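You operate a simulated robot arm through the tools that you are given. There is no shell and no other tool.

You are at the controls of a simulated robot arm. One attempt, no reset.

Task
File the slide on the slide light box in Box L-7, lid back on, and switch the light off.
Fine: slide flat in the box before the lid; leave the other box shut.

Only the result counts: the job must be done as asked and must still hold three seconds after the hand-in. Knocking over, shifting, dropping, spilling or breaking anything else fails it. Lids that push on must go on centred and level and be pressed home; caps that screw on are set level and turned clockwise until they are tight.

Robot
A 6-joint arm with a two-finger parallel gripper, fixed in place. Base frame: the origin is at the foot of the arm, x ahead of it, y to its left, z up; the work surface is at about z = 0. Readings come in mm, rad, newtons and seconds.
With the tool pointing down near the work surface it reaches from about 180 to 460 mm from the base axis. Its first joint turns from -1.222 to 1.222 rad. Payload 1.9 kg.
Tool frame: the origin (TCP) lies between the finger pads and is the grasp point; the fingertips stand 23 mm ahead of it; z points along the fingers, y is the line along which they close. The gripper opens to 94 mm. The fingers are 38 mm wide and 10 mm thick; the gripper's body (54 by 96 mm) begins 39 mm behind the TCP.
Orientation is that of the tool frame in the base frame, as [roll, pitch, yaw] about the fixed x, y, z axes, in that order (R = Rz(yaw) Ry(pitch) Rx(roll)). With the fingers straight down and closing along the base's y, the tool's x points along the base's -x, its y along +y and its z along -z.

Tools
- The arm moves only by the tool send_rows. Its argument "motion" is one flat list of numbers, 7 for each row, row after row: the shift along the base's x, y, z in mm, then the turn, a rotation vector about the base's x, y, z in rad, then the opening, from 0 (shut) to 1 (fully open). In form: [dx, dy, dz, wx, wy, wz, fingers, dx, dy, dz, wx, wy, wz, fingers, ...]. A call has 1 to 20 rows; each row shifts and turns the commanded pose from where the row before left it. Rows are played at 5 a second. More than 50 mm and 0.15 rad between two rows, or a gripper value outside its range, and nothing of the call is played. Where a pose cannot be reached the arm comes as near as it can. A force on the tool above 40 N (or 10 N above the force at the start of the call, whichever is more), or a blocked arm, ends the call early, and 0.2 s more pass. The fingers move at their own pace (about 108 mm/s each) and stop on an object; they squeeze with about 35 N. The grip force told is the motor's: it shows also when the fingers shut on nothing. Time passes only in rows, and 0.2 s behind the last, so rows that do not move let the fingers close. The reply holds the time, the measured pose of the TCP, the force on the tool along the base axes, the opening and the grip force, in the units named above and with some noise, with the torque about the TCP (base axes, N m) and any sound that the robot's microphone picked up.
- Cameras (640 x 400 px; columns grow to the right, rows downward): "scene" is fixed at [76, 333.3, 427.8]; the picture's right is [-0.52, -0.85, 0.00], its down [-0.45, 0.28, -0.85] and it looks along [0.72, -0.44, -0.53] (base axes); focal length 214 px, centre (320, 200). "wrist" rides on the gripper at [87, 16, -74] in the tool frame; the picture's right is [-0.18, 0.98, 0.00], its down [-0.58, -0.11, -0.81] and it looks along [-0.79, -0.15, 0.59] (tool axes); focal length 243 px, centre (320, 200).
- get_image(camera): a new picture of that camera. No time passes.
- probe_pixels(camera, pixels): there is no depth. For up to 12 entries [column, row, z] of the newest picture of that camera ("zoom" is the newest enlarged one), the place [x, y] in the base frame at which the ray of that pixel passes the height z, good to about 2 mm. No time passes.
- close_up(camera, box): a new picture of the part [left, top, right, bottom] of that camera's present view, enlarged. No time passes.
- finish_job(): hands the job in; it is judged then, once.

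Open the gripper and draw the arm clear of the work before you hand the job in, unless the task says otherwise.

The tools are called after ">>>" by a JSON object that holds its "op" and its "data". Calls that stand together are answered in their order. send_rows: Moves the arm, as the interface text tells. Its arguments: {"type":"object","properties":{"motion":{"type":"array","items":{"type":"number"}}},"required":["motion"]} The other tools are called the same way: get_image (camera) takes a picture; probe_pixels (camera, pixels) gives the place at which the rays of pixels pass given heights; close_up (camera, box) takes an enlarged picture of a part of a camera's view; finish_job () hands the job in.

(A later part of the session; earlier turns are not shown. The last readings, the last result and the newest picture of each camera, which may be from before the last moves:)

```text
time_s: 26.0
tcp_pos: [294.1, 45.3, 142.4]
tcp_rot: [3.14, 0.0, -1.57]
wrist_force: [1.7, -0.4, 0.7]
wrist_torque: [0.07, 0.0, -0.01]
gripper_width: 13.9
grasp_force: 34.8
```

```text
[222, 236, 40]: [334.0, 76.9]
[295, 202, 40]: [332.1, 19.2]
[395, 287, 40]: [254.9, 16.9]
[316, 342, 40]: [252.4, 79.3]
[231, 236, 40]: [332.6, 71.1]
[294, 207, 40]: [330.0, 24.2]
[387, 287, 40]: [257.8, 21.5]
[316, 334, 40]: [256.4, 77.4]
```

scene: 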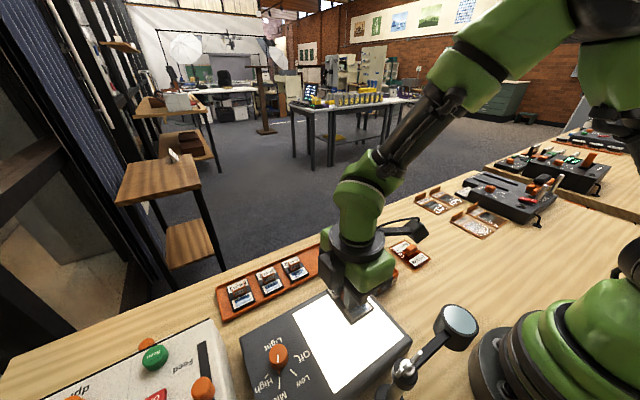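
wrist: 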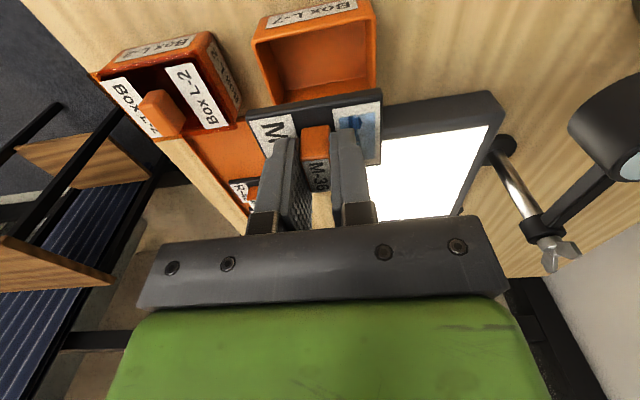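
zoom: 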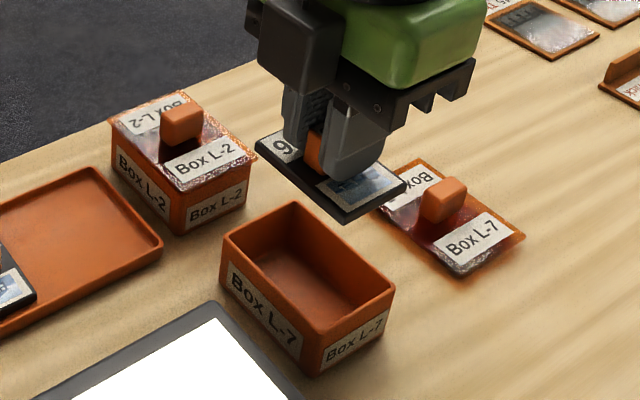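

Centre by both views ≈ (294.7,46.5). Shift +1.2 mm in y and lower to just above the rim for a check.

>>> {"op": "send_rows", "data": {"motion": [-0.2, 1.2, -25, 0, 0, 0, 0, 0, 0, -25, 0, 0, 0, 0, 0, 0, -15, 0, 0, 0, 0, 0, 0, 0, 0, 0, 0, 0]}}

>>> {"op": "get_image", "data": {"camera": "wrist"}}

>>> {"op": "close_up", "data": {"camera": "wrist", "box": [220, 20, 420, 210]}}

>>> {"op": "close_up", "data": {"camera": "scene", "box": [335, 220, 425, 300]}}

```text
time_s: 27.0
tcp_pos: [295.6, 45.8, 77.9]
tcp_rot: [-3.141, 0.0, -1.572]
wrist_force: [-0.4, 0.4, 0.9]
wrist_torque: [0.03, -0.01, -0.01]
gripper_width: 13.7
grasp_force: 34.8
```

```text
taken
```

wrist: 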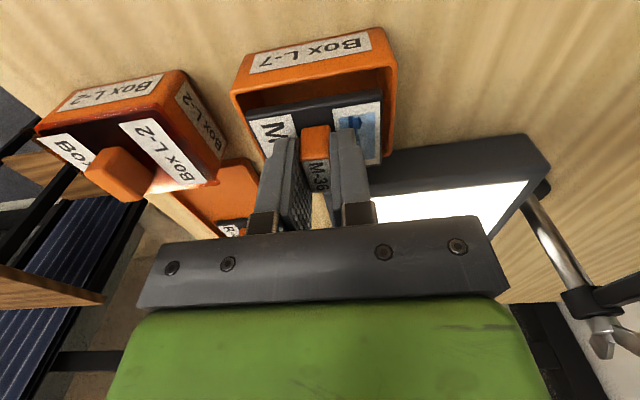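

```text
2.11 times, centred on (320, 115) of wrist
```

zoom: 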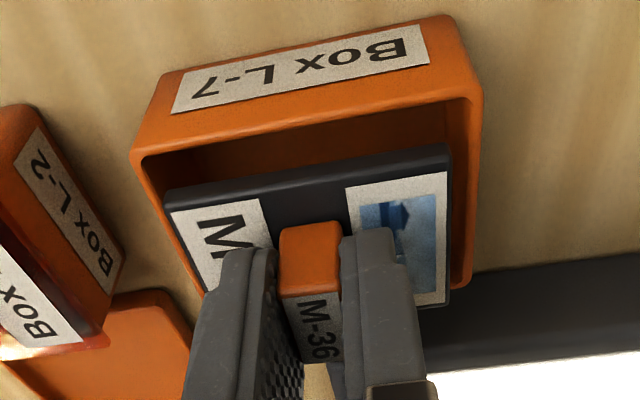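

```text
5.00 times, centred on (380, 260) of scene
```

zoom: 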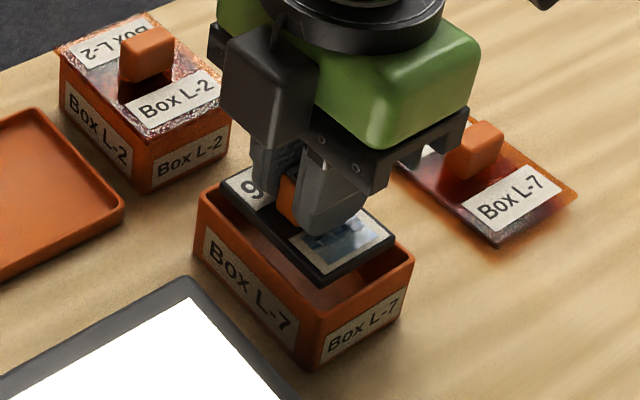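

The slide sits about 7 mm above the rim and appears centred. Lower 12 mm to enter and recheck.

>>> {"op": "send_rows", "data": {"motion": [0, 0, -4, 0, 0, 0, 0, 0, 0, -4, 0, 0, 0, 0, 0, 0, -4, 0, 0, 0, 0, 0, 0, 0, 0, 0, 0, 0]}}

>>> {"op": "close_up", "data": {"camera": "wrist", "box": [220, 20, 420, 210]}}

>>> {"op": "close_up", "data": {"camera": "scene", "box": [335, 220, 425, 300]}}

```text
time_s: 28.0
tcp_pos: [294.5, 45.4, 66.3]
tcp_rot: [-3.142, 0.0, -1.572]
wrist_force: [0.1, -0.3, -1.3]
wrist_torque: [0.03, -0.01, -0.02]
gripper_width: 13.8
grasp_force: 35.0
```

```text
2.11 times, centred on (320, 115) of wrist
```

zoom: 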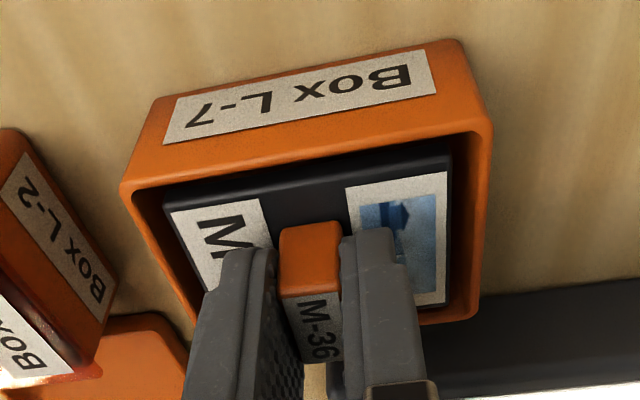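

```text
5.00 times, centred on (380, 260) of scene
```

zoom: 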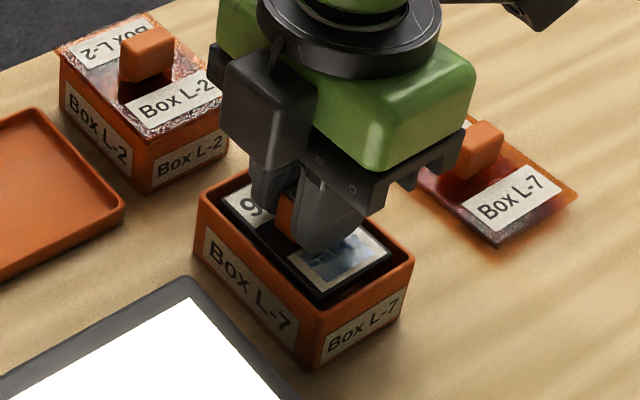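

It is entering freely with clearance all round and no side force. Continue down toward the floor, slowing near TCP z≈38.

>>> {"op": "send_rows", "data": {"motion": [0, 0, -6, 0, 0, 0, 0, 0, 0, -6, 0, 0, 0, 0, 0, 0, -6, 0, 0, 0, 0, 0, 0, -6, 0, 0, 0, 0, 0, 0, -3, 0, 0, 0, 0, 0, 0, 0, 0, 0, 0, 0]}}

>>> {"op": "send_rows", "data": {"motion": [0, 0, -1.5, 0, 0, 0, 0, 0, 0, 0, 0, 0, 0, 0]}}

>>> {"op": "send_rows", "data": {"motion": [0, 0, -1, 0, 0, 0, 0, 0, 0, 0, 0, 0, 0, 0]}}

```text
time_s: 29.4
tcp_pos: [295.2, 45.5, 38.9]
tcp_rot: [3.14, 0.001, -1.571]
wrist_force: [0.6, 1.0, -0.2]
wrist_torque: [-0.02, -0.02, 0.02]
gripper_width: 14.0
grasp_force: 35.4
```

```text
time_s: 30.0
tcp_pos: [294.7, 45.2, 37.8]
tcp_rot: [3.14, -0.001, -1.573]
wrist_force: [0.1, 0.3, -1.0]
wrist_torque: [0.05, -0.02, 0.02]
gripper_width: 14.1
grasp_force: 35.2
```

```text
time_s: 30.6
tcp_pos: [295.5, 45.7, 36.8]
tcp_rot: [-3.142, -0.001, -1.571]
wrist_force: [-2.1, -2.5, 11.3]
wrist_torque: [-0.07, 0.04, 0.02]
gripper_width: 14.1
grasp_force: 35.2
```

Contact at TCP z≈36.7: the slide is on the box floor. Open gently (to 0.33, fingers stay well inside the walls) and rise.

>>> {"op": "send_rows", "data": {"motion": [0, 0, 0, 0, 0, 0, 0.2, 0, 0, 0, 0, 0, 0, 0.33, 0, 0, 0, 0, 0, 0, 0.33]}}

>>> {"op": "close_up", "data": {"camera": "wrist", "box": [220, 20, 420, 210]}}

>>> {"op": "send_rows", "data": {"motion": [0, 0, 5, 0, 0, 0, 0.33, 0, 0, 10, 0, 0, 0, 0.33, 0, 0, 20, 0, 0, 0, 0.33, 0, 0, 35, 0, 0, 0, 0.33, 0, 0, 35, 0, 0, 0, 0.33, 0, 0, 0, 0, 0, 0, 0.33]}}

>>> {"op": "close_up", "data": {"camera": "wrist", "box": [220, 0, 420, 130]}}

>>> {"op": "close_up", "data": {"camera": "scene", "box": [335, 220, 425, 300]}}

```text
time_s: 31.4
tcp_pos: [295.4, 45.3, 37.1]
tcp_rot: [-3.141, -0.001, -1.57]
wrist_force: [1.1, 0.0, -0.1]
wrist_torque: [-0.01, -0.03, 0.0]
gripper_width: 31.1
grasp_force: 0.1
```

```text
2.11 times, centred on (320, 115) of wrist
```

zoom: 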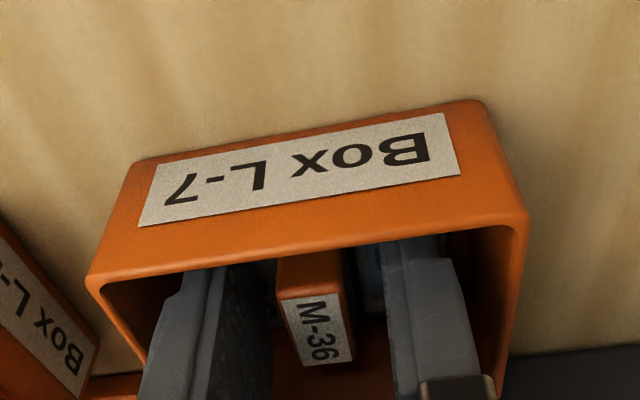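

```text
time_s: 32.8
tcp_pos: [294.5, 46.2, 141.6]
tcp_rot: [3.141, -0.001, -1.572]
wrist_force: [0.2, 1.0, 0.5]
wrist_torque: [0.01, -0.02, 0.0]
gripper_width: 30.9
grasp_force: 0.1
```

```text
3.08 times, centred on (320, 65) of wrist
```

zoom: 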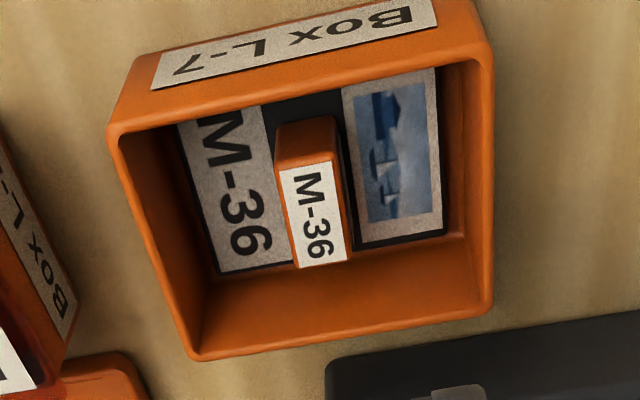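

```text
5.00 times, centred on (380, 260) of scene
```

zoom: 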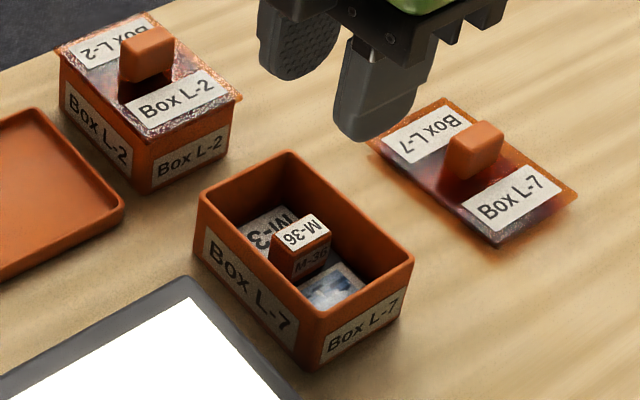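

Slide M-36 lies flat on the box floor. Probing the rim corners to confirm the box hasn't moved from where the lid came off.

>>> {"op": "close_up", "data": {"camera": "wrist", "box": [220, 0, 420, 130]}}

>>> {"op": "probe_pixels", "data": {"camera": "zoom", "pixels": [[108, 140, 40], [494, 55, 40], [493, 314, 40], [196, 361, 40], [154, 65, 0], [472, 0, 0]]}}

```text
3.08 times, centred on (320, 65) of wrist
```

zoom: 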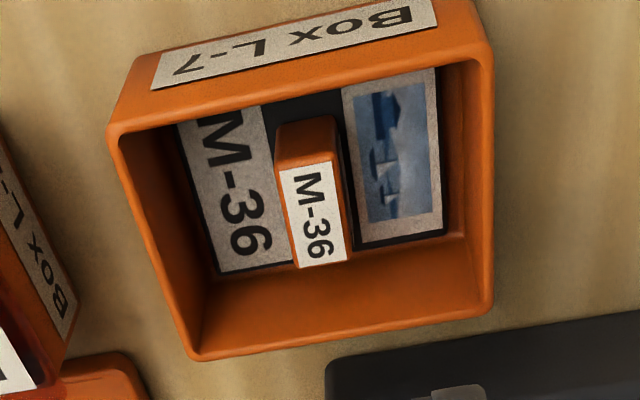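

```text
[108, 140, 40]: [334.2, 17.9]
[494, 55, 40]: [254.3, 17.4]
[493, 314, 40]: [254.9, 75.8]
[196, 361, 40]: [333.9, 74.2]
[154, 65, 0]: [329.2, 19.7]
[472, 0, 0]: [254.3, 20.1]
```

Box unmoved (centre ≈ (294.3,46.3)). Now return to the lid at (295,-80.4), stopping above it to check.

>>> {"op": "send_rows", "data": {"motion": [0.2, -40, 0, 0, 0, 0, 0.4, 0, -40, 0, 0, 0, 0, 0.4, 0, -45.9, 0, 0, 0, 0, 0.4, 0, 0, -30, 0, 0, 0, 0.4, 0, 0, -30, 0, 0, 0, 0.4, 0, 0, 0, 0, 0, 0, 0.4]}}

>>> {"op": "get_image", "data": {"camera": "wrist"}}

>>> {"op": "close_up", "data": {"camera": "wrist", "box": [220, 30, 420, 180]}}

```text
time_s: 34.2
tcp_pos: [295.7, -79.2, 80.5]
tcp_rot: [-3.14, 0.001, -1.57]
wrist_force: [0.2, 0.0, -0.3]
wrist_torque: [0.0, 0.0, -0.01]
gripper_width: 37.5
grasp_force: 0.1
```

```text
taken
```

wrist: 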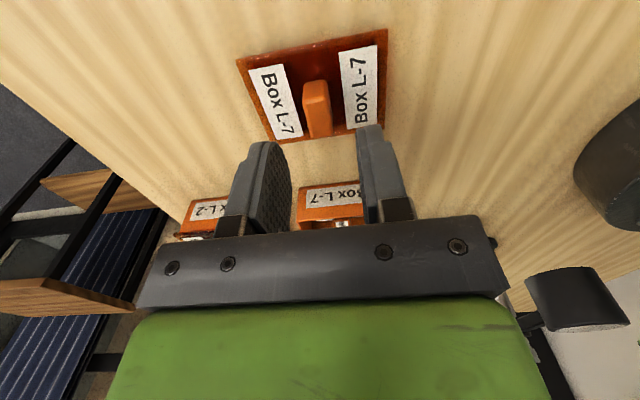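

```text
2.67 times, centred on (320, 105) of wrist
```

zoom: 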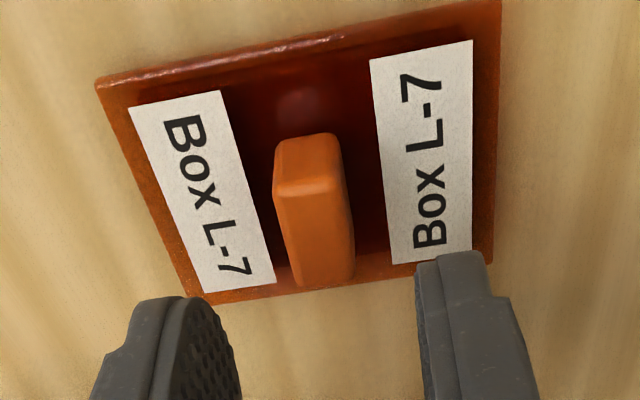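

The lid lies where I left it, its block in line with the gripper (col ~317). Descend to the earlier grip height and close.

>>> {"op": "send_rows", "data": {"motion": [0, 0, -25, 0, 0, 0, 0.4, 0, 0, -15, 0, 0, 0, 0.4, 0, 0, -6, 0, 0, 0, 0.4, 0, 0, -2.5, 0, 0, 0, 0.4, 0, 0, 0, 0, 0, 0, 0.4]}}

>>> {"op": "send_rows", "data": {"motion": [0, 0, 0, 0, 0, 0, 0.2, 0, 0, 0, 0, 0, 0, 0.1, 0, 0, 0, 0, 0, 0, 0, 0, 0, 0, 0, 0, 0, 0]}}

>>> {"op": "get_image", "data": {"camera": "wrist"}}

```text
time_s: 35.4
tcp_pos: [293.7, -81.1, 31.8]
tcp_rot: [3.141, 0.001, -1.571]
wrist_force: [-0.7, 0.9, 5.5]
wrist_torque: [0.04, 0.03, 0.0]
gripper_width: 37.4
grasp_force: 0.1
```

```text
time_s: 36.4
tcp_pos: [293.5, -79.9, 33.3]
tcp_rot: [3.14, 0.0, -1.571]
wrist_force: [-0.5, 0.2, 10.0]
wrist_torque: [-0.03, -0.01, 0.0]
gripper_width: 14.1
grasp_force: 34.7
```

```text
taken
```

wrist: 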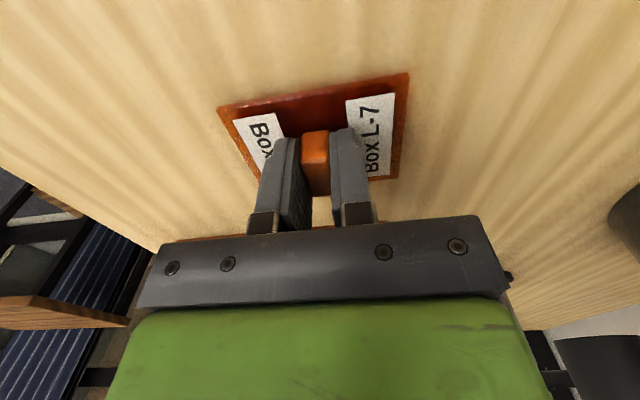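

Lid re-gripped identically (corners at (218,107) and (408,73) match the first grip). Lift and carry it back exactly +125 mm in y, above the box.

>>> {"op": "send_rows", "data": {"motion": [0, 0, 8, 0, 0, 0, 0, 0, 0, 25, 0, 0, 0, 0, 0, 0, 35, 0, 0, 0, 0, 0, 0, 25, 0, 0, 0, 0, 0, 25, 0, 0, 0, 0, 0, 0, 40, 0, 0, 0, 0, 0, 0, 40, 0, 0, 0, 0, 0, 0, 20, 0, 0, 0, 0, 0, 0, 0, 0, 0, 0, 0, 0, 0, 0, 0, 0, 0, 0, 0]}}

>>> {"op": "send_rows", "data": {"motion": [0, 0, -20, 0, 0, 0, 0, 0, 0, -10, 0, 0, 0, 0, 0, 0, -10, 0, 0, 0, 0, 0, 0, 0, 0, 0, 0, 0]}}

>>> {"op": "close_up", "data": {"camera": "wrist", "box": [210, 20, 430, 210]}}

>>> {"op": "close_up", "data": {"camera": "scene", "box": [330, 210, 430, 300]}}

```text
time_s: 38.6
tcp_pos: [295.9, 42.2, 128.0]
tcp_rot: [3.14, -0.001, -1.571]
wrist_force: [0.6, -0.9, -0.1]
wrist_torque: [0.0, -0.04, 0.02]
gripper_width: 13.9
grasp_force: 35.2
```

```text
time_s: 39.6
tcp_pos: [295.7, 43.9, 84.9]
tcp_rot: [-3.141, 0.0, -1.57]
wrist_force: [0.1, 0.6, 0.0]
wrist_torque: [-0.03, 0.0, -0.01]
gripper_width: 13.8
grasp_force: 35.2
```

```text
2.11 times, centred on (320, 115) of wrist
```

zoom: 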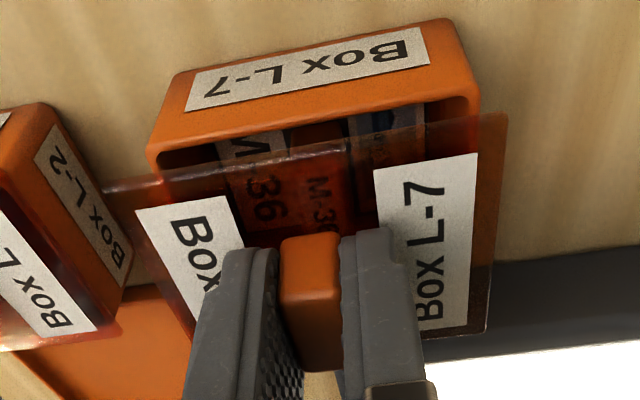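

```text
4.44 times, centred on (380, 255) of scene
```

zoom: 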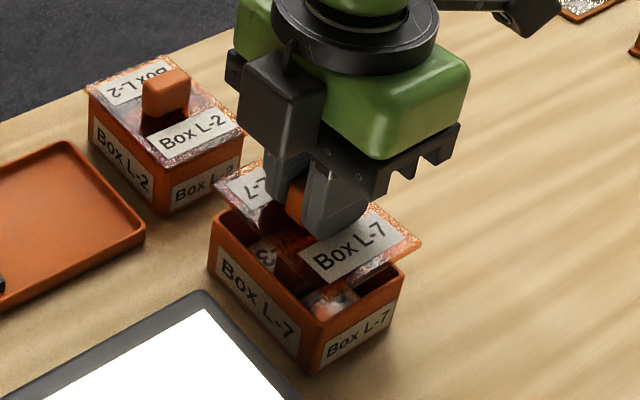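

Level and lined up. Descend to z≈76 (plug just above the rim) and check alignment.

>>> {"op": "send_rows", "data": {"motion": [0, 0, -6, 0, 0, 0, 0, 0, 0, -4, 0, 0, 0, 0, 0, 0, 0, 0, 0, 0, 0]}}

>>> {"op": "close_up", "data": {"camera": "wrist", "box": [210, 20, 430, 210]}}

>>> {"op": "close_up", "data": {"camera": "scene", "box": [335, 215, 425, 300]}}

```text
time_s: 40.4
tcp_pos: [296.5, 43.8, 75.7]
tcp_rot: [-3.141, 0.001, -1.571]
wrist_force: [-0.4, 1.1, -0.2]
wrist_torque: [0.01, -0.01, 0.0]
gripper_width: 14.1
grasp_force: 35.2
```

```text
2.11 times, centred on (320, 115) of wrist
```

zoom: 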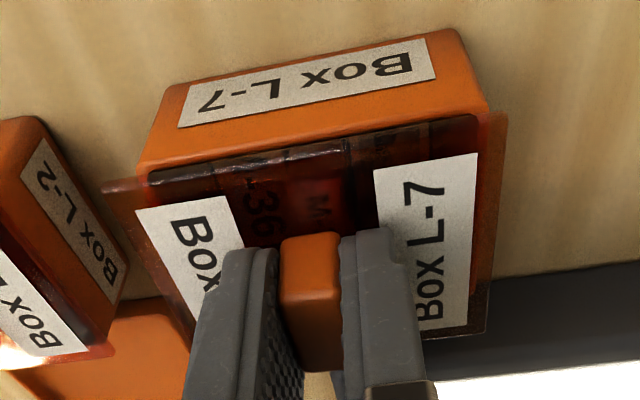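

```text
4.71 times, centred on (380, 258) of scene
```

zoom: 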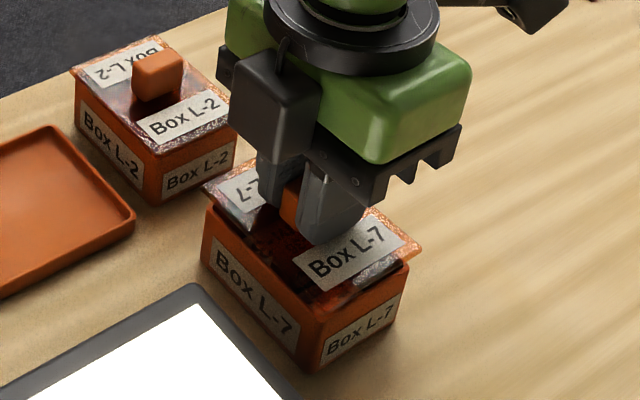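

Overhangs are consistent with a centred lid (camera is offset to the right). Lower slowly in 2 mm steps watching force.

>>> {"op": "send_rows", "data": {"motion": [0, 0, -2, 0, 0, 0, 0, 0, 0, -2, 0, 0, 0, 0, 0, 0, 0, 0, 0, 0, 0]}}

>>> {"op": "send_rows", "data": {"motion": [0, 0, -2, 0, 0, 0, 0, 0, 0, 0, 0, 0, 0, 0]}}

>>> {"op": "send_rows", "data": {"motion": [0, 0, -1.5, 0, 0, 0, 0, 0, 0, 0, 0, 0, 0, 0]}}

>>> {"op": "get_image", "data": {"camera": "wrist"}}

>>> {"op": "close_up", "data": {"camera": "scene", "box": [335, 215, 425, 300]}}

```text
time_s: 41.2
tcp_pos: [296.1, 44.6, 71.9]
tcp_rot: [3.14, 0.0, -1.571]
wrist_force: [-0.5, 1.1, -0.9]
wrist_torque: [-0.02, -0.01, 0.01]
gripper_width: 14.0
grasp_force: 35.0
```

```text
time_s: 41.8
tcp_pos: [296.3, 44.2, 70.4]
tcp_rot: [3.141, -0.001, -1.57]
wrist_force: [0.1, -0.5, -1.3]
wrist_torque: [-0.01, -0.02, 0.0]
gripper_width: 13.7
grasp_force: 34.9
```

```text
time_s: 42.4
tcp_pos: [296.6, 45.8, 68.8]
tcp_rot: [3.141, 0.001, -1.571]
wrist_force: [0.2, -0.4, 0.2]
wrist_torque: [0.02, 0.02, -0.03]
gripper_width: 13.8
grasp_force: 35.4
```

```text
taken
```

wrist: 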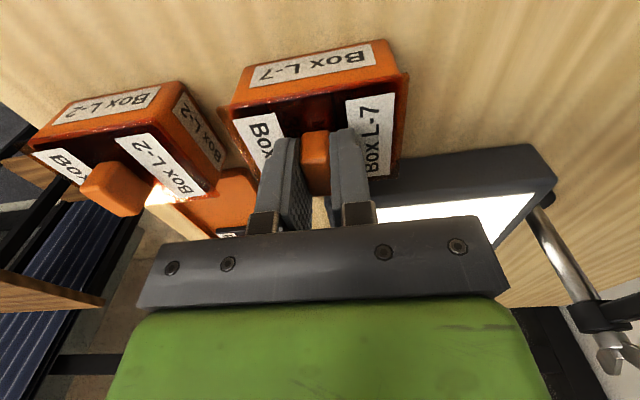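

```text
4.71 times, centred on (380, 258) of scene
```

zoom: 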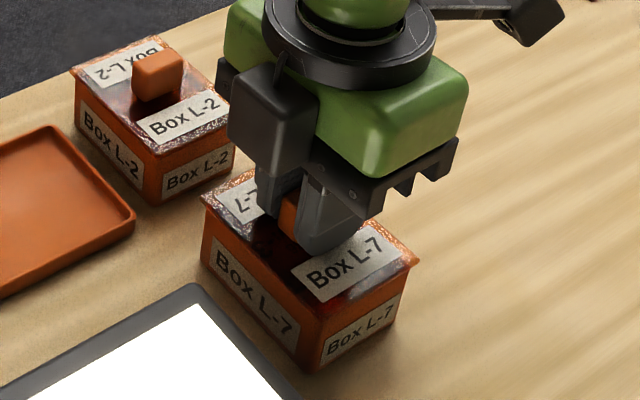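

The plug entered without resistance. Continue 1 mm at a time until it seats, then press.

>>> {"op": "send_rows", "data": {"motion": [0, 0, -1, 0, 0, 0, 0, 0, 0, 0, 0, 0, 0, 0]}}

>>> {"op": "send_rows", "data": {"motion": [0, 0, -1, 0, 0, 0, 0, 0, 0, 0, 0, 0, 0, 0]}}

>>> {"op": "send_rows", "data": {"motion": [0, 0, -1, 0, 0, 0, 0, 0, 0, 0, 0, 0, 0, 0]}}

```text
time_s: 43.0
tcp_pos: [296.4, 43.6, 69.3]
tcp_rot: [-3.141, -0.002, -1.569]
wrist_force: [0.3, 0.0, -0.1]
wrist_torque: [0.0, 0.0, 0.02]
gripper_width: 13.8
grasp_force: 35.0
```

```text
time_s: 43.6
tcp_pos: [295.4, 43.9, 66.8]
tcp_rot: [3.142, -0.001, -1.572]
wrist_force: [-0.9, -0.1, 0.4]
wrist_torque: [-0.05, -0.02, 0.01]
gripper_width: 13.9
grasp_force: 34.8
```

```text
time_s: 44.2
tcp_pos: [295.3, 46.0, 66.7]
tcp_rot: [-3.142, -0.001, -1.571]
wrist_force: [-2.8, -5.0, 18.7]
wrist_torque: [-0.21, 0.1, -0.01]
gripper_width: 13.9
grasp_force: 34.6
```

Seating contact, 18.7 N at z≈66. Press a little further to make sure it is home, then back off that pressure.

>>> {"op": "send_rows", "data": {"motion": [0, 0, -0.6, 0, 0, 0, 0, 0, 0, 0, 0, 0, 0, 0, 0, 0, 0, 0, 0, 0, 0]}}

>>> {"op": "get_image", "data": {"camera": "wrist"}}

>>> {"op": "close_up", "data": {"camera": "scene", "box": [335, 215, 425, 300]}}

```text
time_s: 45.0
tcp_pos: [296.8, 44.6, 66.6]
tcp_rot: [-3.141, 0.003, -1.57]
wrist_force: [-2.9, 2.6, 39.0]
wrist_torque: [0.06, 0.09, -0.03]
gripper_width: 13.7
grasp_force: 34.9
```

```text
taken
```

wrist: 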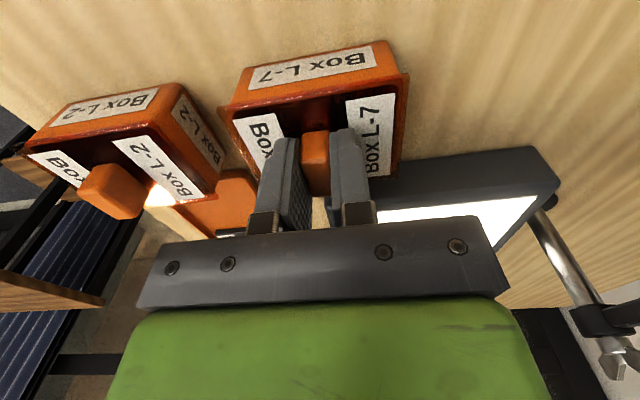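

```text
4.71 times, centred on (380, 258) of scene
```

zoom: 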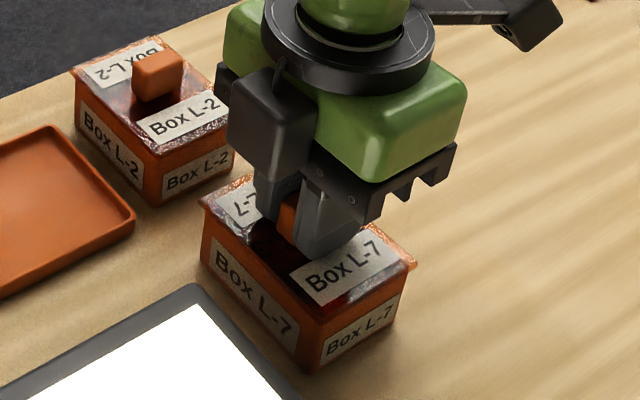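

Pressed to 39 N with no further travel; the lid is at its original height. Back off the preload, open, and rise.

>>> {"op": "send_rows", "data": {"motion": [0, 0, 0.7, 0, 0, 0, 0, 0, 0, 0.3, 0, 0, 0, 0, 0, 0, 0, 0, 0, 0, 0]}}

>>> {"op": "send_rows", "data": {"motion": [0, 0, 0, 0, 0, 0, 0.2, 0, 0, 0, 0, 0, 0, 0.35, 0, 0, 0, 0, 0, 0, 0.4, 0, 0, 5, 0, 0, 0, 0.4, 0, 0, 20, 0, 0, 0, 0.4, 0, 0, 25, 0, 0, 0, 0.4, 0, 0, 25, 0, 0, 0, 0.4, 0, 0, 0, 0, 0, 0, 0.4]}}

>>> {"op": "close_up", "data": {"camera": "wrist", "box": [220, 0, 420, 130]}}

>>> {"op": "close_up", "data": {"camera": "scene", "box": [335, 215, 425, 300]}}

```text
time_s: 45.8
tcp_pos: [295.6, 42.9, 66.1]
tcp_rot: [3.14, 0.0, -1.571]
wrist_force: [5.0, 3.7, 16.6]
wrist_torque: [0.14, -0.14, 0.04]
gripper_width: 13.9
grasp_force: 34.8
```

```text
time_s: 47.6
tcp_pos: [296.1, 44.4, 142.3]
tcp_rot: [-3.14, 0.001, -1.57]
wrist_force: [0.5, 0.4, 0.4]
wrist_torque: [0.02, -0.01, 0.02]
gripper_width: 37.5
grasp_force: 0.0
```

```text
3.08 times, centred on (320, 65) of wrist
```

zoom: 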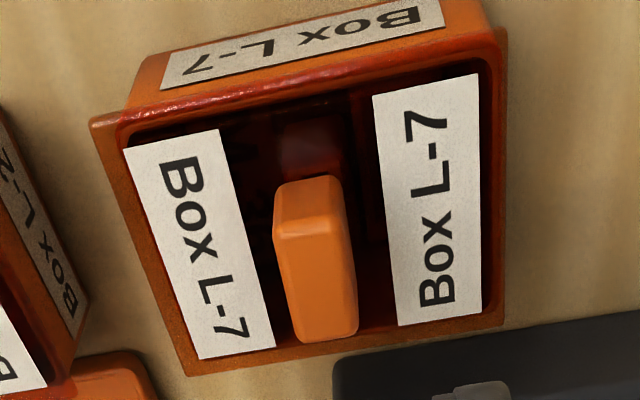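

```text
4.71 times, centred on (380, 258) of scene
```

zoom: 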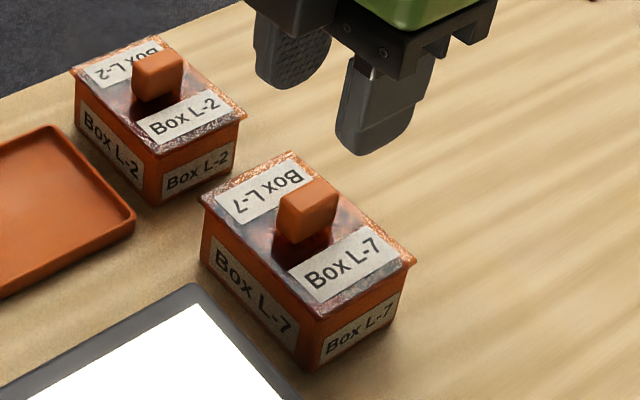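

Lid is seated, level, and centred as before. Next the light: move above the knob (≈(238,306)), turning the tool back so the fingers close along y with the pointer between them.

>>> {"op": "send_rows", "data": {"motion": [-5.2, 23.8, 3, 0, 0, -0.1428, 0.4, -5.2, 23.8, 3, 0, 0, -0.1428, 0.4, -5.2, 23.8, 3, 0, 0, -0.1428, 0.4, -5.2, 23.8, 3, 0, 0, -0.1428, 0.4, -5.2, 23.8, 3, 0, 0, -0.1428, 0.4, -5.2, 23.8, 3, 0, 0, -0.1428, 0.4, -5.2, 23.8, 3, 0, 0, -0.1428, 0.4, -5.2, 23.8, 3, 0, 0, -0.1428, 0.4, -5.2, 23.8, 3, 0, 0, -0.1428, 0.4, -5.2, 23.8, 3, 0, 0, -0.1428, 0.5, -5.2, 23.8, 0, 0, 0, -0.1428, 0.5, 0, 0, 0, 0, 0, 0, 0.5]}}

>>> {"op": "get_image", "data": {"camera": "wrist"}}

>>> {"op": "get_image", "data": {"camera": "scene"}}

```text
time_s: 50.2
tcp_pos: [238.0, 305.1, 172.1]
tcp_rot: [3.14, 0.001, 3.139]
wrist_force: [-0.1, 0.3, -0.7]
wrist_torque: [-0.02, 0.01, 0.02]
gripper_width: 47.0
grasp_force: 0.1
```

```text
taken
```

wrist: 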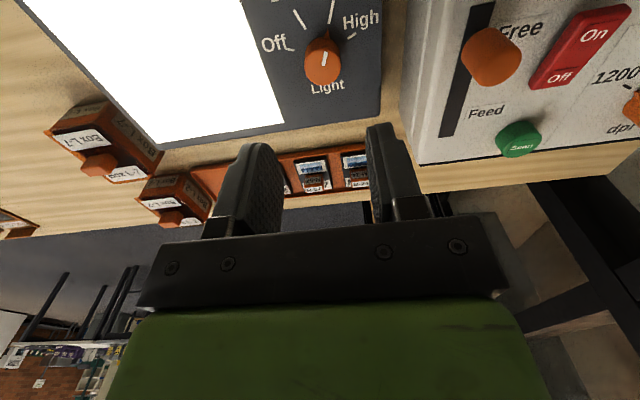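

```text
taken
```

scene: 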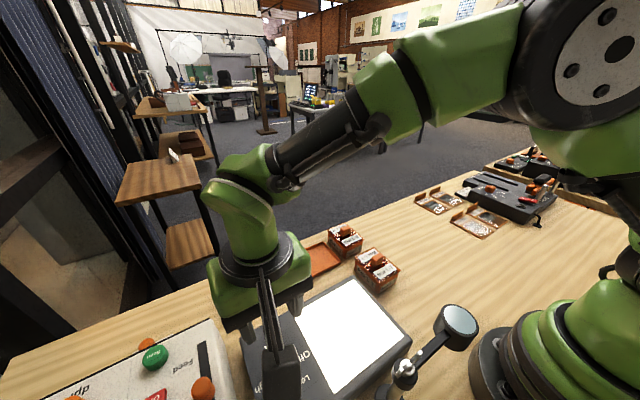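

Knob seen at about (323,60), with the gripper straddling it. The neighbouring machine is at right; I'll triangulate its height and edge before descending, and enlarge the knob.

>>> {"op": "probe_pixels", "data": {"camera": "wrist", "pixels": [[520, 140, 40], [520, 140, 80], [485, 50, 40], [485, 50, 80], [406, 160, 40], [406, 160, 80], [416, 0, 40], [416, 0, 80]]}}

>>> {"op": "probe_pixels", "data": {"camera": "scene", "pixels": [[154, 358, 40], [154, 358, 80], [202, 388, 40], [202, 388, 80], [212, 321, 40], [212, 321, 80]]}}

>>> {"op": "close_up", "data": {"camera": "wrist", "box": [250, 0, 410, 100]}}

```text
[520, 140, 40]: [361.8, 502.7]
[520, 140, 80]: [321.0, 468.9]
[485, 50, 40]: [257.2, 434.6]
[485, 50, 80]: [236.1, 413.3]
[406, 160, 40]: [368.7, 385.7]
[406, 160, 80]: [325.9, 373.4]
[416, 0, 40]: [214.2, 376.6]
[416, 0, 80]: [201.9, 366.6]
```

```text
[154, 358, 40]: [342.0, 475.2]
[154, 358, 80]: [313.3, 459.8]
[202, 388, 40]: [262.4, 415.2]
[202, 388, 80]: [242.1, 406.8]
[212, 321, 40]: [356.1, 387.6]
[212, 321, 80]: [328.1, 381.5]
```

```text
4.00 times, centred on (330, 50) of wrist
```

zoom: 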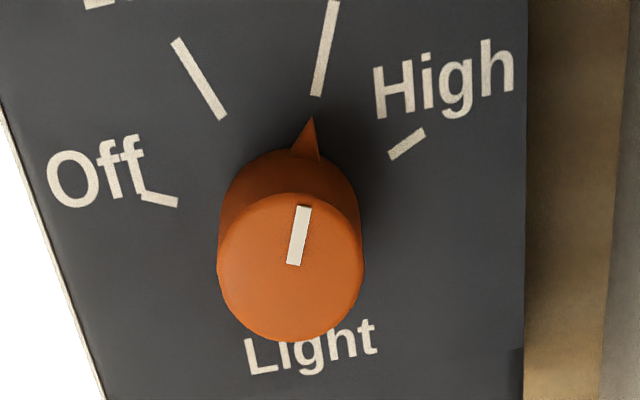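

Machine top is ~z 85 with its edge at y≈375, clear of the gripper. Probing the knob top, its base and the dial ticks.

>>> {"op": "probe_pixels", "data": {"camera": "zoom", "pixels": [[291, 268, 55], [291, 268, 65], [291, 268, 75], [217, 265, 65], [364, 265, 65], [291, 342, 65], [178, 202, 42], [222, 118, 42], [316, 95, 42], [392, 156, 42], [310, 118, 44], [290, 150, 42]]}}

>>> {"op": "probe_pixels", "data": {"camera": "zoom", "pixels": [[304, 207, 65], [293, 264, 65], [145, 195, 42], [177, 40, 42], [335, 0, 42], [425, 130, 42], [220, 215, 42], [358, 210, 42]]}}

```text
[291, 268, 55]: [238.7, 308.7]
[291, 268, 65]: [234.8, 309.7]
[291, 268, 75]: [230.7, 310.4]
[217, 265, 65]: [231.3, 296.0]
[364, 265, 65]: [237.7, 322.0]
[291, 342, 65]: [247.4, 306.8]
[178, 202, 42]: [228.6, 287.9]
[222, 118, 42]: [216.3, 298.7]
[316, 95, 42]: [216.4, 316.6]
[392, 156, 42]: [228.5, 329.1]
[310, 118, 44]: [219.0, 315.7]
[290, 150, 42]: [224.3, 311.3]
```

```text
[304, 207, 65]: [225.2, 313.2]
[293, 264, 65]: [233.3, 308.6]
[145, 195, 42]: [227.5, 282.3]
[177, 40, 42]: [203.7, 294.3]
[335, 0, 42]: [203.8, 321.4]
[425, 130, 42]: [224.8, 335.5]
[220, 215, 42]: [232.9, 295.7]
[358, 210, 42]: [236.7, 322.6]
```

Ticks fit a circle centred at (236.5,308.1); positions are 46° apart, so Mid→Off is ≈ +92° counter-clockwise. I'll centre on the axis, yaw −0.40 rad to put the pointer between the fingers, and descend partway.

>>> {"op": "send_rows", "data": {"motion": [-1.3, 1.6, -20, 0, 0, -0.1333, 0.55, 0, 0, -25, 0, 0, -0.1333, 0.55, 0, 0, -25, 0, 0, -0.1334, 0.55, 0, 0, -15, 0, 0, 0, 0.55, 0, 0, 0, 0, 0, 0, 0.55]}}

>>> {"op": "get_image", "data": {"camera": "wrist"}}

>>> {"op": "close_up", "data": {"camera": "scene", "box": [160, 260, 400, 400]}}

```text
time_s: 51.4
tcp_pos: [235.7, 309.1, 86.1]
tcp_rot: [3.141, 0.001, 2.743]
wrist_force: [0.4, -0.1, 0.1]
wrist_torque: [-0.02, 0.01, 0.01]
gripper_width: 51.9
grasp_force: 0.1
```

```text
taken
```

wrist: 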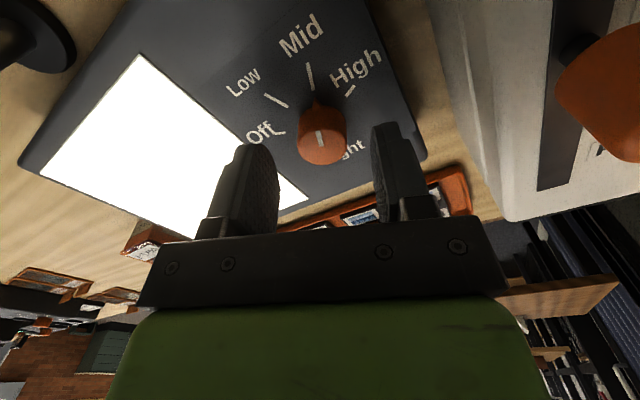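

```text
2.67 times, centred on (280, 330) of scene
```

zoom: 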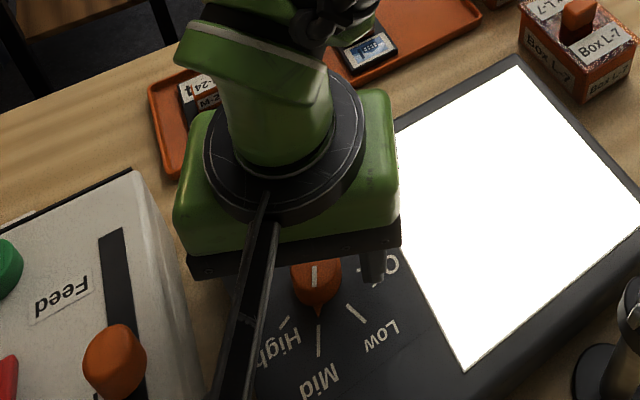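

The knob sits between the open fingers. Enlarging to check centring before the last descent.

>>> {"op": "close_up", "data": {"camera": "wrist", "box": [230, 60, 430, 200]}}

>>> {"op": "probe_pixels", "data": {"camera": "wrist", "pixels": [[299, 145, 63], [347, 142, 63], [322, 148, 63], [322, 164, 63]]}}

```text
2.86 times, centred on (330, 130) of wrist
```

zoom: 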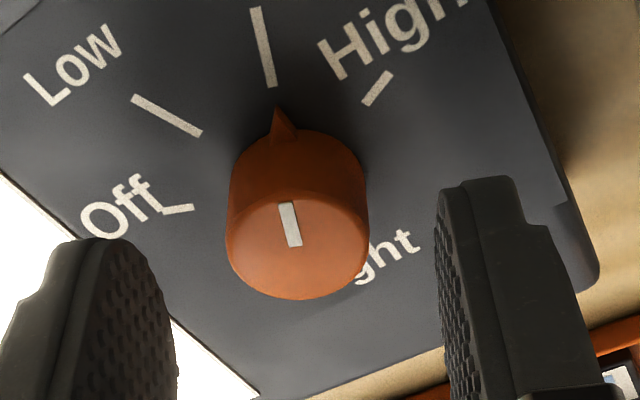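

```text
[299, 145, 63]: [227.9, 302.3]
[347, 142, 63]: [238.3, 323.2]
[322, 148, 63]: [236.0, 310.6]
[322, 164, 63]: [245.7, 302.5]
```

Knob centre is ~1.2 mm toward the +y finger; shift (0.5,1.1) and descend to z≈69 (tips ~4 mm above the panel).

>>> {"op": "send_rows", "data": {"motion": [0.5, 1.1, -7, 0, 0, 0, 0.55, 0, 0, -7, 0, 0, 0, 0.55, 0, 0, -3, 0, 0, 0, 0.55, 0, 0, 0, 0, 0, 0, 0.55]}}

>>> {"op": "close_up", "data": {"camera": "wrist", "box": [210, 60, 430, 220]}}

>>> {"op": "close_up", "data": {"camera": "scene", "box": [200, 300, 360, 400]}}

```text
time_s: 52.4
tcp_pos: [236.3, 308.7, 69.1]
tcp_rot: [3.139, 0.0, 2.742]
wrist_force: [-0.1, -0.2, -0.8]
wrist_torque: [-0.03, 0.01, 0.0]
gripper_width: 51.8
grasp_force: 0.1
```

```text
2.50 times, centred on (320, 140) of wrist
```

zoom: 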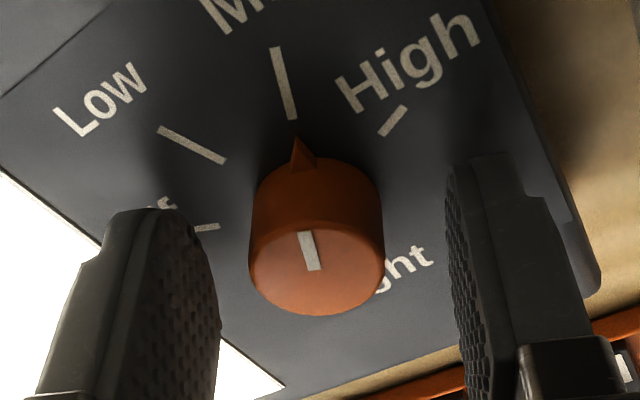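

```text
4.00 times, centred on (280, 350) of scene
```

zoom: 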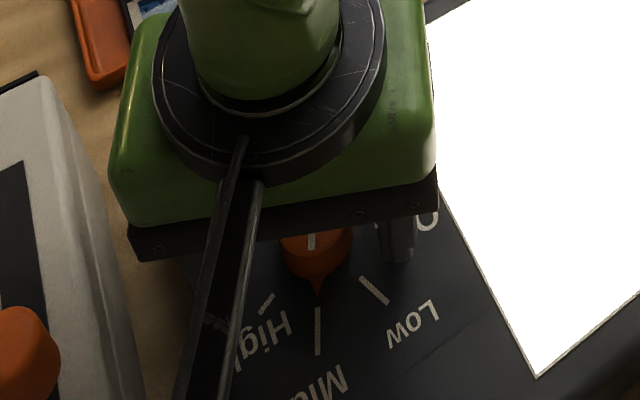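

Nearly centred. I'll re-fit the axis from the tick marks in this closer view before gripping.

>>> {"op": "close_up", "data": {"camera": "wrist", "box": [210, 60, 430, 220]}}

>>> {"op": "probe_pixels", "data": {"camera": "zoom", "pixels": [[219, 226, 42], [224, 161, 42], [291, 119, 42], [380, 134, 42], [160, 129, 42], [275, 47, 42], [406, 108, 42], [299, 138, 44], [250, 205, 42], [384, 195, 42]]}}

```text
2.50 times, centred on (320, 140) of wrist
```

zoom: 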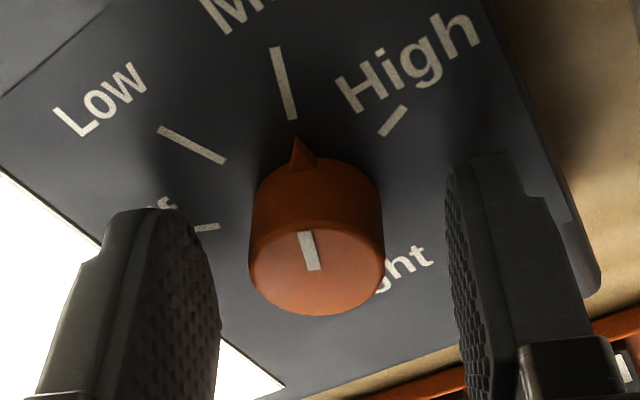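

```text
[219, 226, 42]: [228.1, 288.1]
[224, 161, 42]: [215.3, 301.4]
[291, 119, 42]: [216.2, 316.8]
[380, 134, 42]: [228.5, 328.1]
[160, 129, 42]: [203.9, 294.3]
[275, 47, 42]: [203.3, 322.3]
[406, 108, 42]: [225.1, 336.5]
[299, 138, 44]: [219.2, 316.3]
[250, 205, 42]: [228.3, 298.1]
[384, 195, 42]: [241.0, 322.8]
```

Axis confirmed at ≈(236.5,308.2). Tiny correction and close on the knob.

>>> {"op": "send_rows", "data": {"motion": [-0.4, -0.6, 0, 0, 0, 0, 0.4, 0, 0, 0, 0, 0, 0, 0.3, 0, 0, 0, 0, 0, 0, 0.2, 0, 0, 0, 0, 0, 0, 0.1, 0, 0, 0, 0, 0, 0, 0]}}

>>> {"op": "get_image", "data": {"camera": "wrist"}}

```text
time_s: 53.6
tcp_pos: [236.4, 309.1, 69.9]
tcp_rot: [3.141, 0.0, 2.742]
wrist_force: [-0.9, -1.4, 1.8]
wrist_torque: [-0.05, 0.06, -0.01]
gripper_width: 27.2
grasp_force: 45.3
```

```text
taken
```

wrist: 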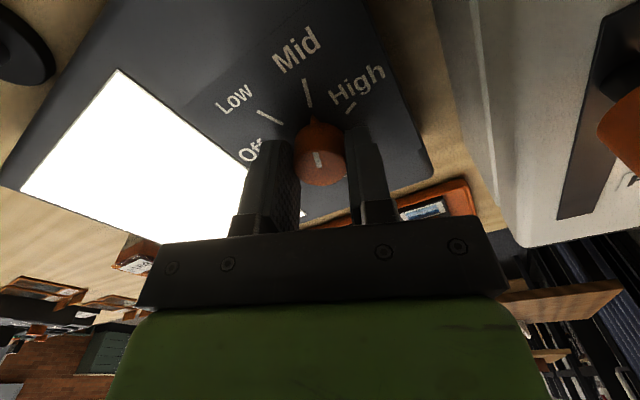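

Gripped at 27.2 mm with minimal side force. Turn counter-clockwise (+z) 0.4 rad first and check torque and pointer.

>>> {"op": "send_rows", "data": {"motion": [0, 0, 0, 0, 0, 0.1, 0, 0, 0, 0, 0, 0, 0.1, 0, 0, 0, 0, 0, 0, 0.1, 0, 0, 0, 0, 0, 0, 0.1, 0, 0, 0, 0, 0, 0, 0, 0]}}

>>> {"op": "get_image", "data": {"camera": "wrist"}}

```text
time_s: 54.8
tcp_pos: [237.7, 308.8, 68.9]
tcp_rot: [3.141, -0.001, 3.141]
wrist_force: [-8.1, -19.8, 22.0]
wrist_torque: [-0.42, 0.18, -0.01]
gripper_width: 27.3
grasp_force: 45.0
```

```text
taken
```

wrist: 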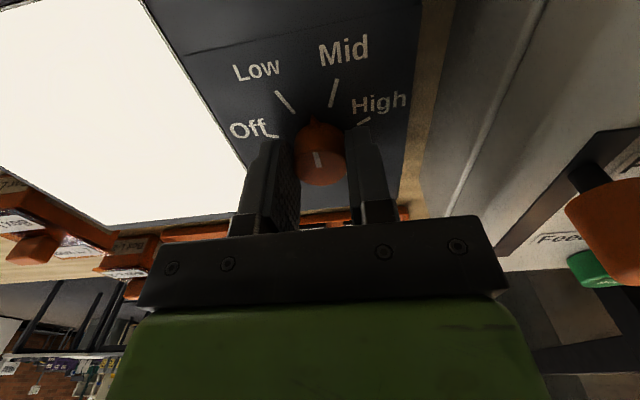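

The knob follows (pointer stays between fingers, now about halfway to Low), but side force built to about (-8,-20,22) N. I'll relieve it with small offsets before turning on.

>>> {"op": "send_rows", "data": {"motion": [-0.3, -0.6, 0.5, 0, 0, 0, 0, 0, 0, 0, 0, 0, 0, 0]}}

```text
time_s: 55.4
tcp_pos: [237.2, 307.6, 69.2]
tcp_rot: [3.14, 0.001, -3.14]
wrist_force: [4.4, -10.0, -1.0]
wrist_torque: [-0.02, 0.77, 0.01]
gripper_width: 27.0
grasp_force: 45.3
```

Vertical force is gone; relieve the remaining y force.

>>> {"op": "send_rows", "data": {"motion": [0.1, -0.5, 0, 0, 0, 0, 0, 0, 0, 0, 0, 0, 0, 0]}}

>>> {"op": "get_image", "data": {"camera": "wrist"}}

>>> {"op": "close_up", "data": {"camera": "scene", "box": [160, 260, 420, 400]}}

```text
time_s: 56.0
tcp_pos: [237.5, 307.4, 68.7]
tcp_rot: [3.141, 0.002, -3.139]
wrist_force: [3.3, 7.5, -23.0]
wrist_torque: [0.03, -0.6, 0.01]
gripper_width: 27.2
grasp_force: 44.8
```

```text
taken
```

wrist: 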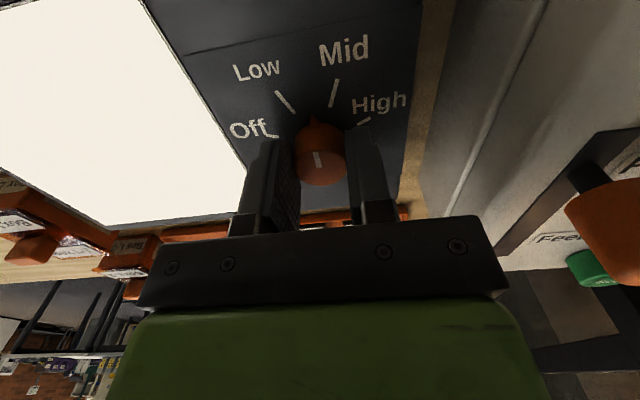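

```text
2.46 times, centred on (290, 330) of scene
```

zoom: 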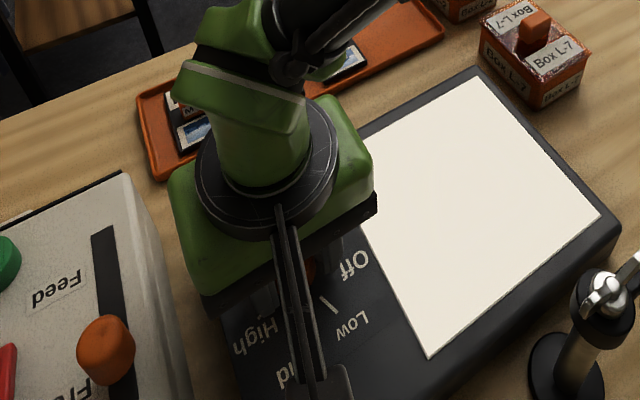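

Panel is already dimmer. Force is now −23 N in z (I'm pulling slightly up), so ease down 0.3 mm and nudge y back slightly.

>>> {"op": "send_rows", "data": {"motion": [0, 0.15, -0.25, 0, 0, 0, 0, 0, 0, 0, 0, 0, 0, 0]}}

>>> {"op": "send_rows", "data": {"motion": [0, 0, 0, 0, 0, 0, 0]}}

```text
time_s: 56.6
tcp_pos: [237.5, 308.7, 69.5]
tcp_rot: [3.141, 0.001, -3.141]
wrist_force: [2.0, 12.4, -24.1]
wrist_torque: [0.1, -0.46, 0.02]
gripper_width: 27.0
grasp_force: 45.1
```

```text
time_s: 57.0
tcp_pos: [237.9, 306.9, 70.5]
tcp_rot: [3.14, -0.001, 3.141]
wrist_force: [3.0, 16.4, -24.5]
wrist_torque: [0.25, -0.05, -0.02]
gripper_width: 27.5
grasp_force: 44.9
```

Forces are drifting from stick-slip in the grip. Safer to open, re-centre on the knob and re-grip before turning the rest.

>>> {"op": "send_rows", "data": {"motion": [0, 0, 0, 0, 0, 0, 0.35, 0, 0, 0, 0, 0, 0, 0.45, 0, 0, 0, 0, 0, 0, 0.45]}}

>>> {"op": "get_image", "data": {"camera": "wrist"}}

>>> {"op": "close_up", "data": {"camera": "wrist", "box": [210, 60, 430, 220]}}

>>> {"op": "close_up", "data": {"camera": "scene", "box": [200, 220, 420, 400]}}

```text
time_s: 57.8
tcp_pos: [237.1, 306.3, 69.8]
tcp_rot: [3.14, -0.001, -3.141]
wrist_force: [0.3, -0.9, -0.9]
wrist_torque: [0.0, 0.01, 0.02]
gripper_width: 42.3
grasp_force: 0.0
```

```text
taken
```

wrist: 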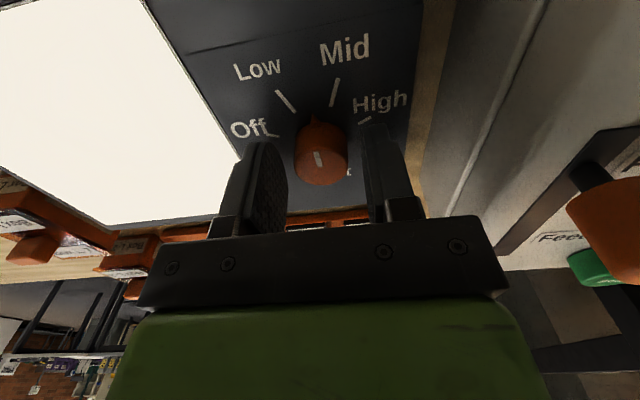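

```text
2.50 times, centred on (320, 140) of wrist
```

zoom: 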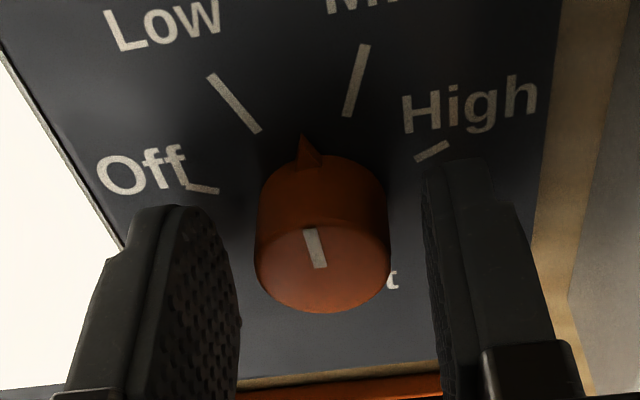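

```text
2.22 times, centred on (310, 310) of scene
```

zoom: 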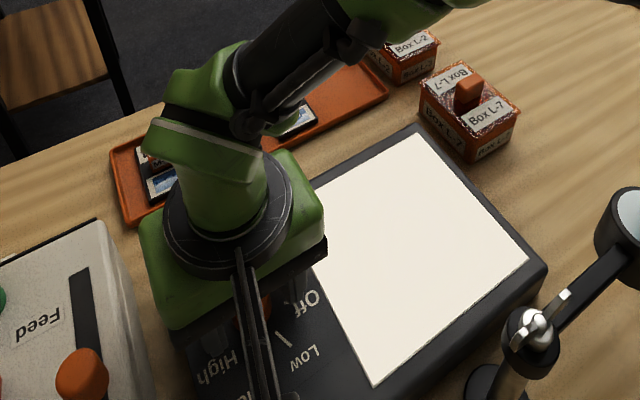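

Fingers open with zero force; knob pointer now between Low and Mid and the light box hasn't moved. Re-fit the dial axis from this pose.

>>> {"op": "close_up", "data": {"camera": "wrist", "box": [210, 60, 430, 220]}}

>>> {"op": "probe_pixels", "data": {"camera": "zoom", "pixels": [[219, 191, 42], [258, 131, 42], [347, 117, 42], [417, 159, 42], [304, 134, 44], [255, 262, 60], [390, 262, 60], [323, 311, 60], [323, 228, 60]]}}

```text
2.50 times, centred on (320, 140) of wrist
```

zoom: 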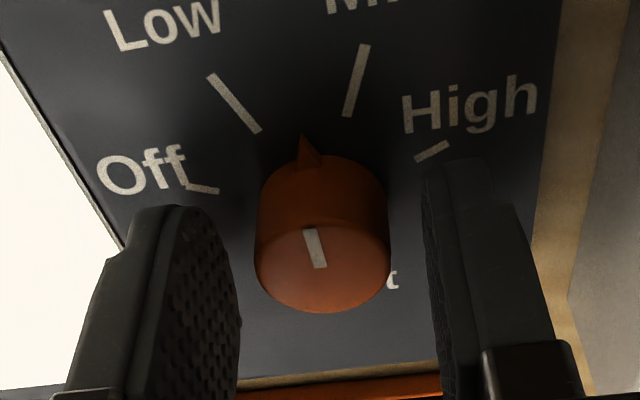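

```text
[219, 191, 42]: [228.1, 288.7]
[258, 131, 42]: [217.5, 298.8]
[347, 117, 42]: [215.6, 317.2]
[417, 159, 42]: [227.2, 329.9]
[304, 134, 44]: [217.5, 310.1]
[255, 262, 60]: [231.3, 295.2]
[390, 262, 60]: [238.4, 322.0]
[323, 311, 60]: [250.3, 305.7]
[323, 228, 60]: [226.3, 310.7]
```

Knob centre ≈ (237,308.5), i.e. ~0.4 mm off the fingers' centre. Correct, re-grip, and turn another 0.4 rad.

>>> {"op": "send_rows", "data": {"motion": [0.3, 0.4, 0, 0, 0, 0, 0.4, 0, 0, 0, 0, 0, 0, 0.32, 0, 0, 0, 0, 0, 0, 0.25, 0, 0, 0, 0, 0, 0, 0.1, 0, 0, 0, 0, 0, 0, 0]}}

>>> {"op": "send_rows", "data": {"motion": [0, 0, 0, 0, 0, 0.1, 0, 0, 0, 0, 0, 0, 0.1, 0]}}

```text
time_s: 59.0
tcp_pos: [236.1, 308.2, 70.1]
tcp_rot: [3.139, 0.003, -3.142]
wrist_force: [0.1, 6.2, -5.2]
wrist_torque: [0.12, 0.02, 0.01]
gripper_width: 27.2
grasp_force: 45.4
```

```text
time_s: 59.6
tcp_pos: [235.9, 307.9, 69.6]
tcp_rot: [3.14, 0.001, -2.941]
wrist_force: [2.2, 15.1, -10.0]
wrist_torque: [0.18, 0.57, 0.01]
gripper_width: 27.0
grasp_force: 45.5
```

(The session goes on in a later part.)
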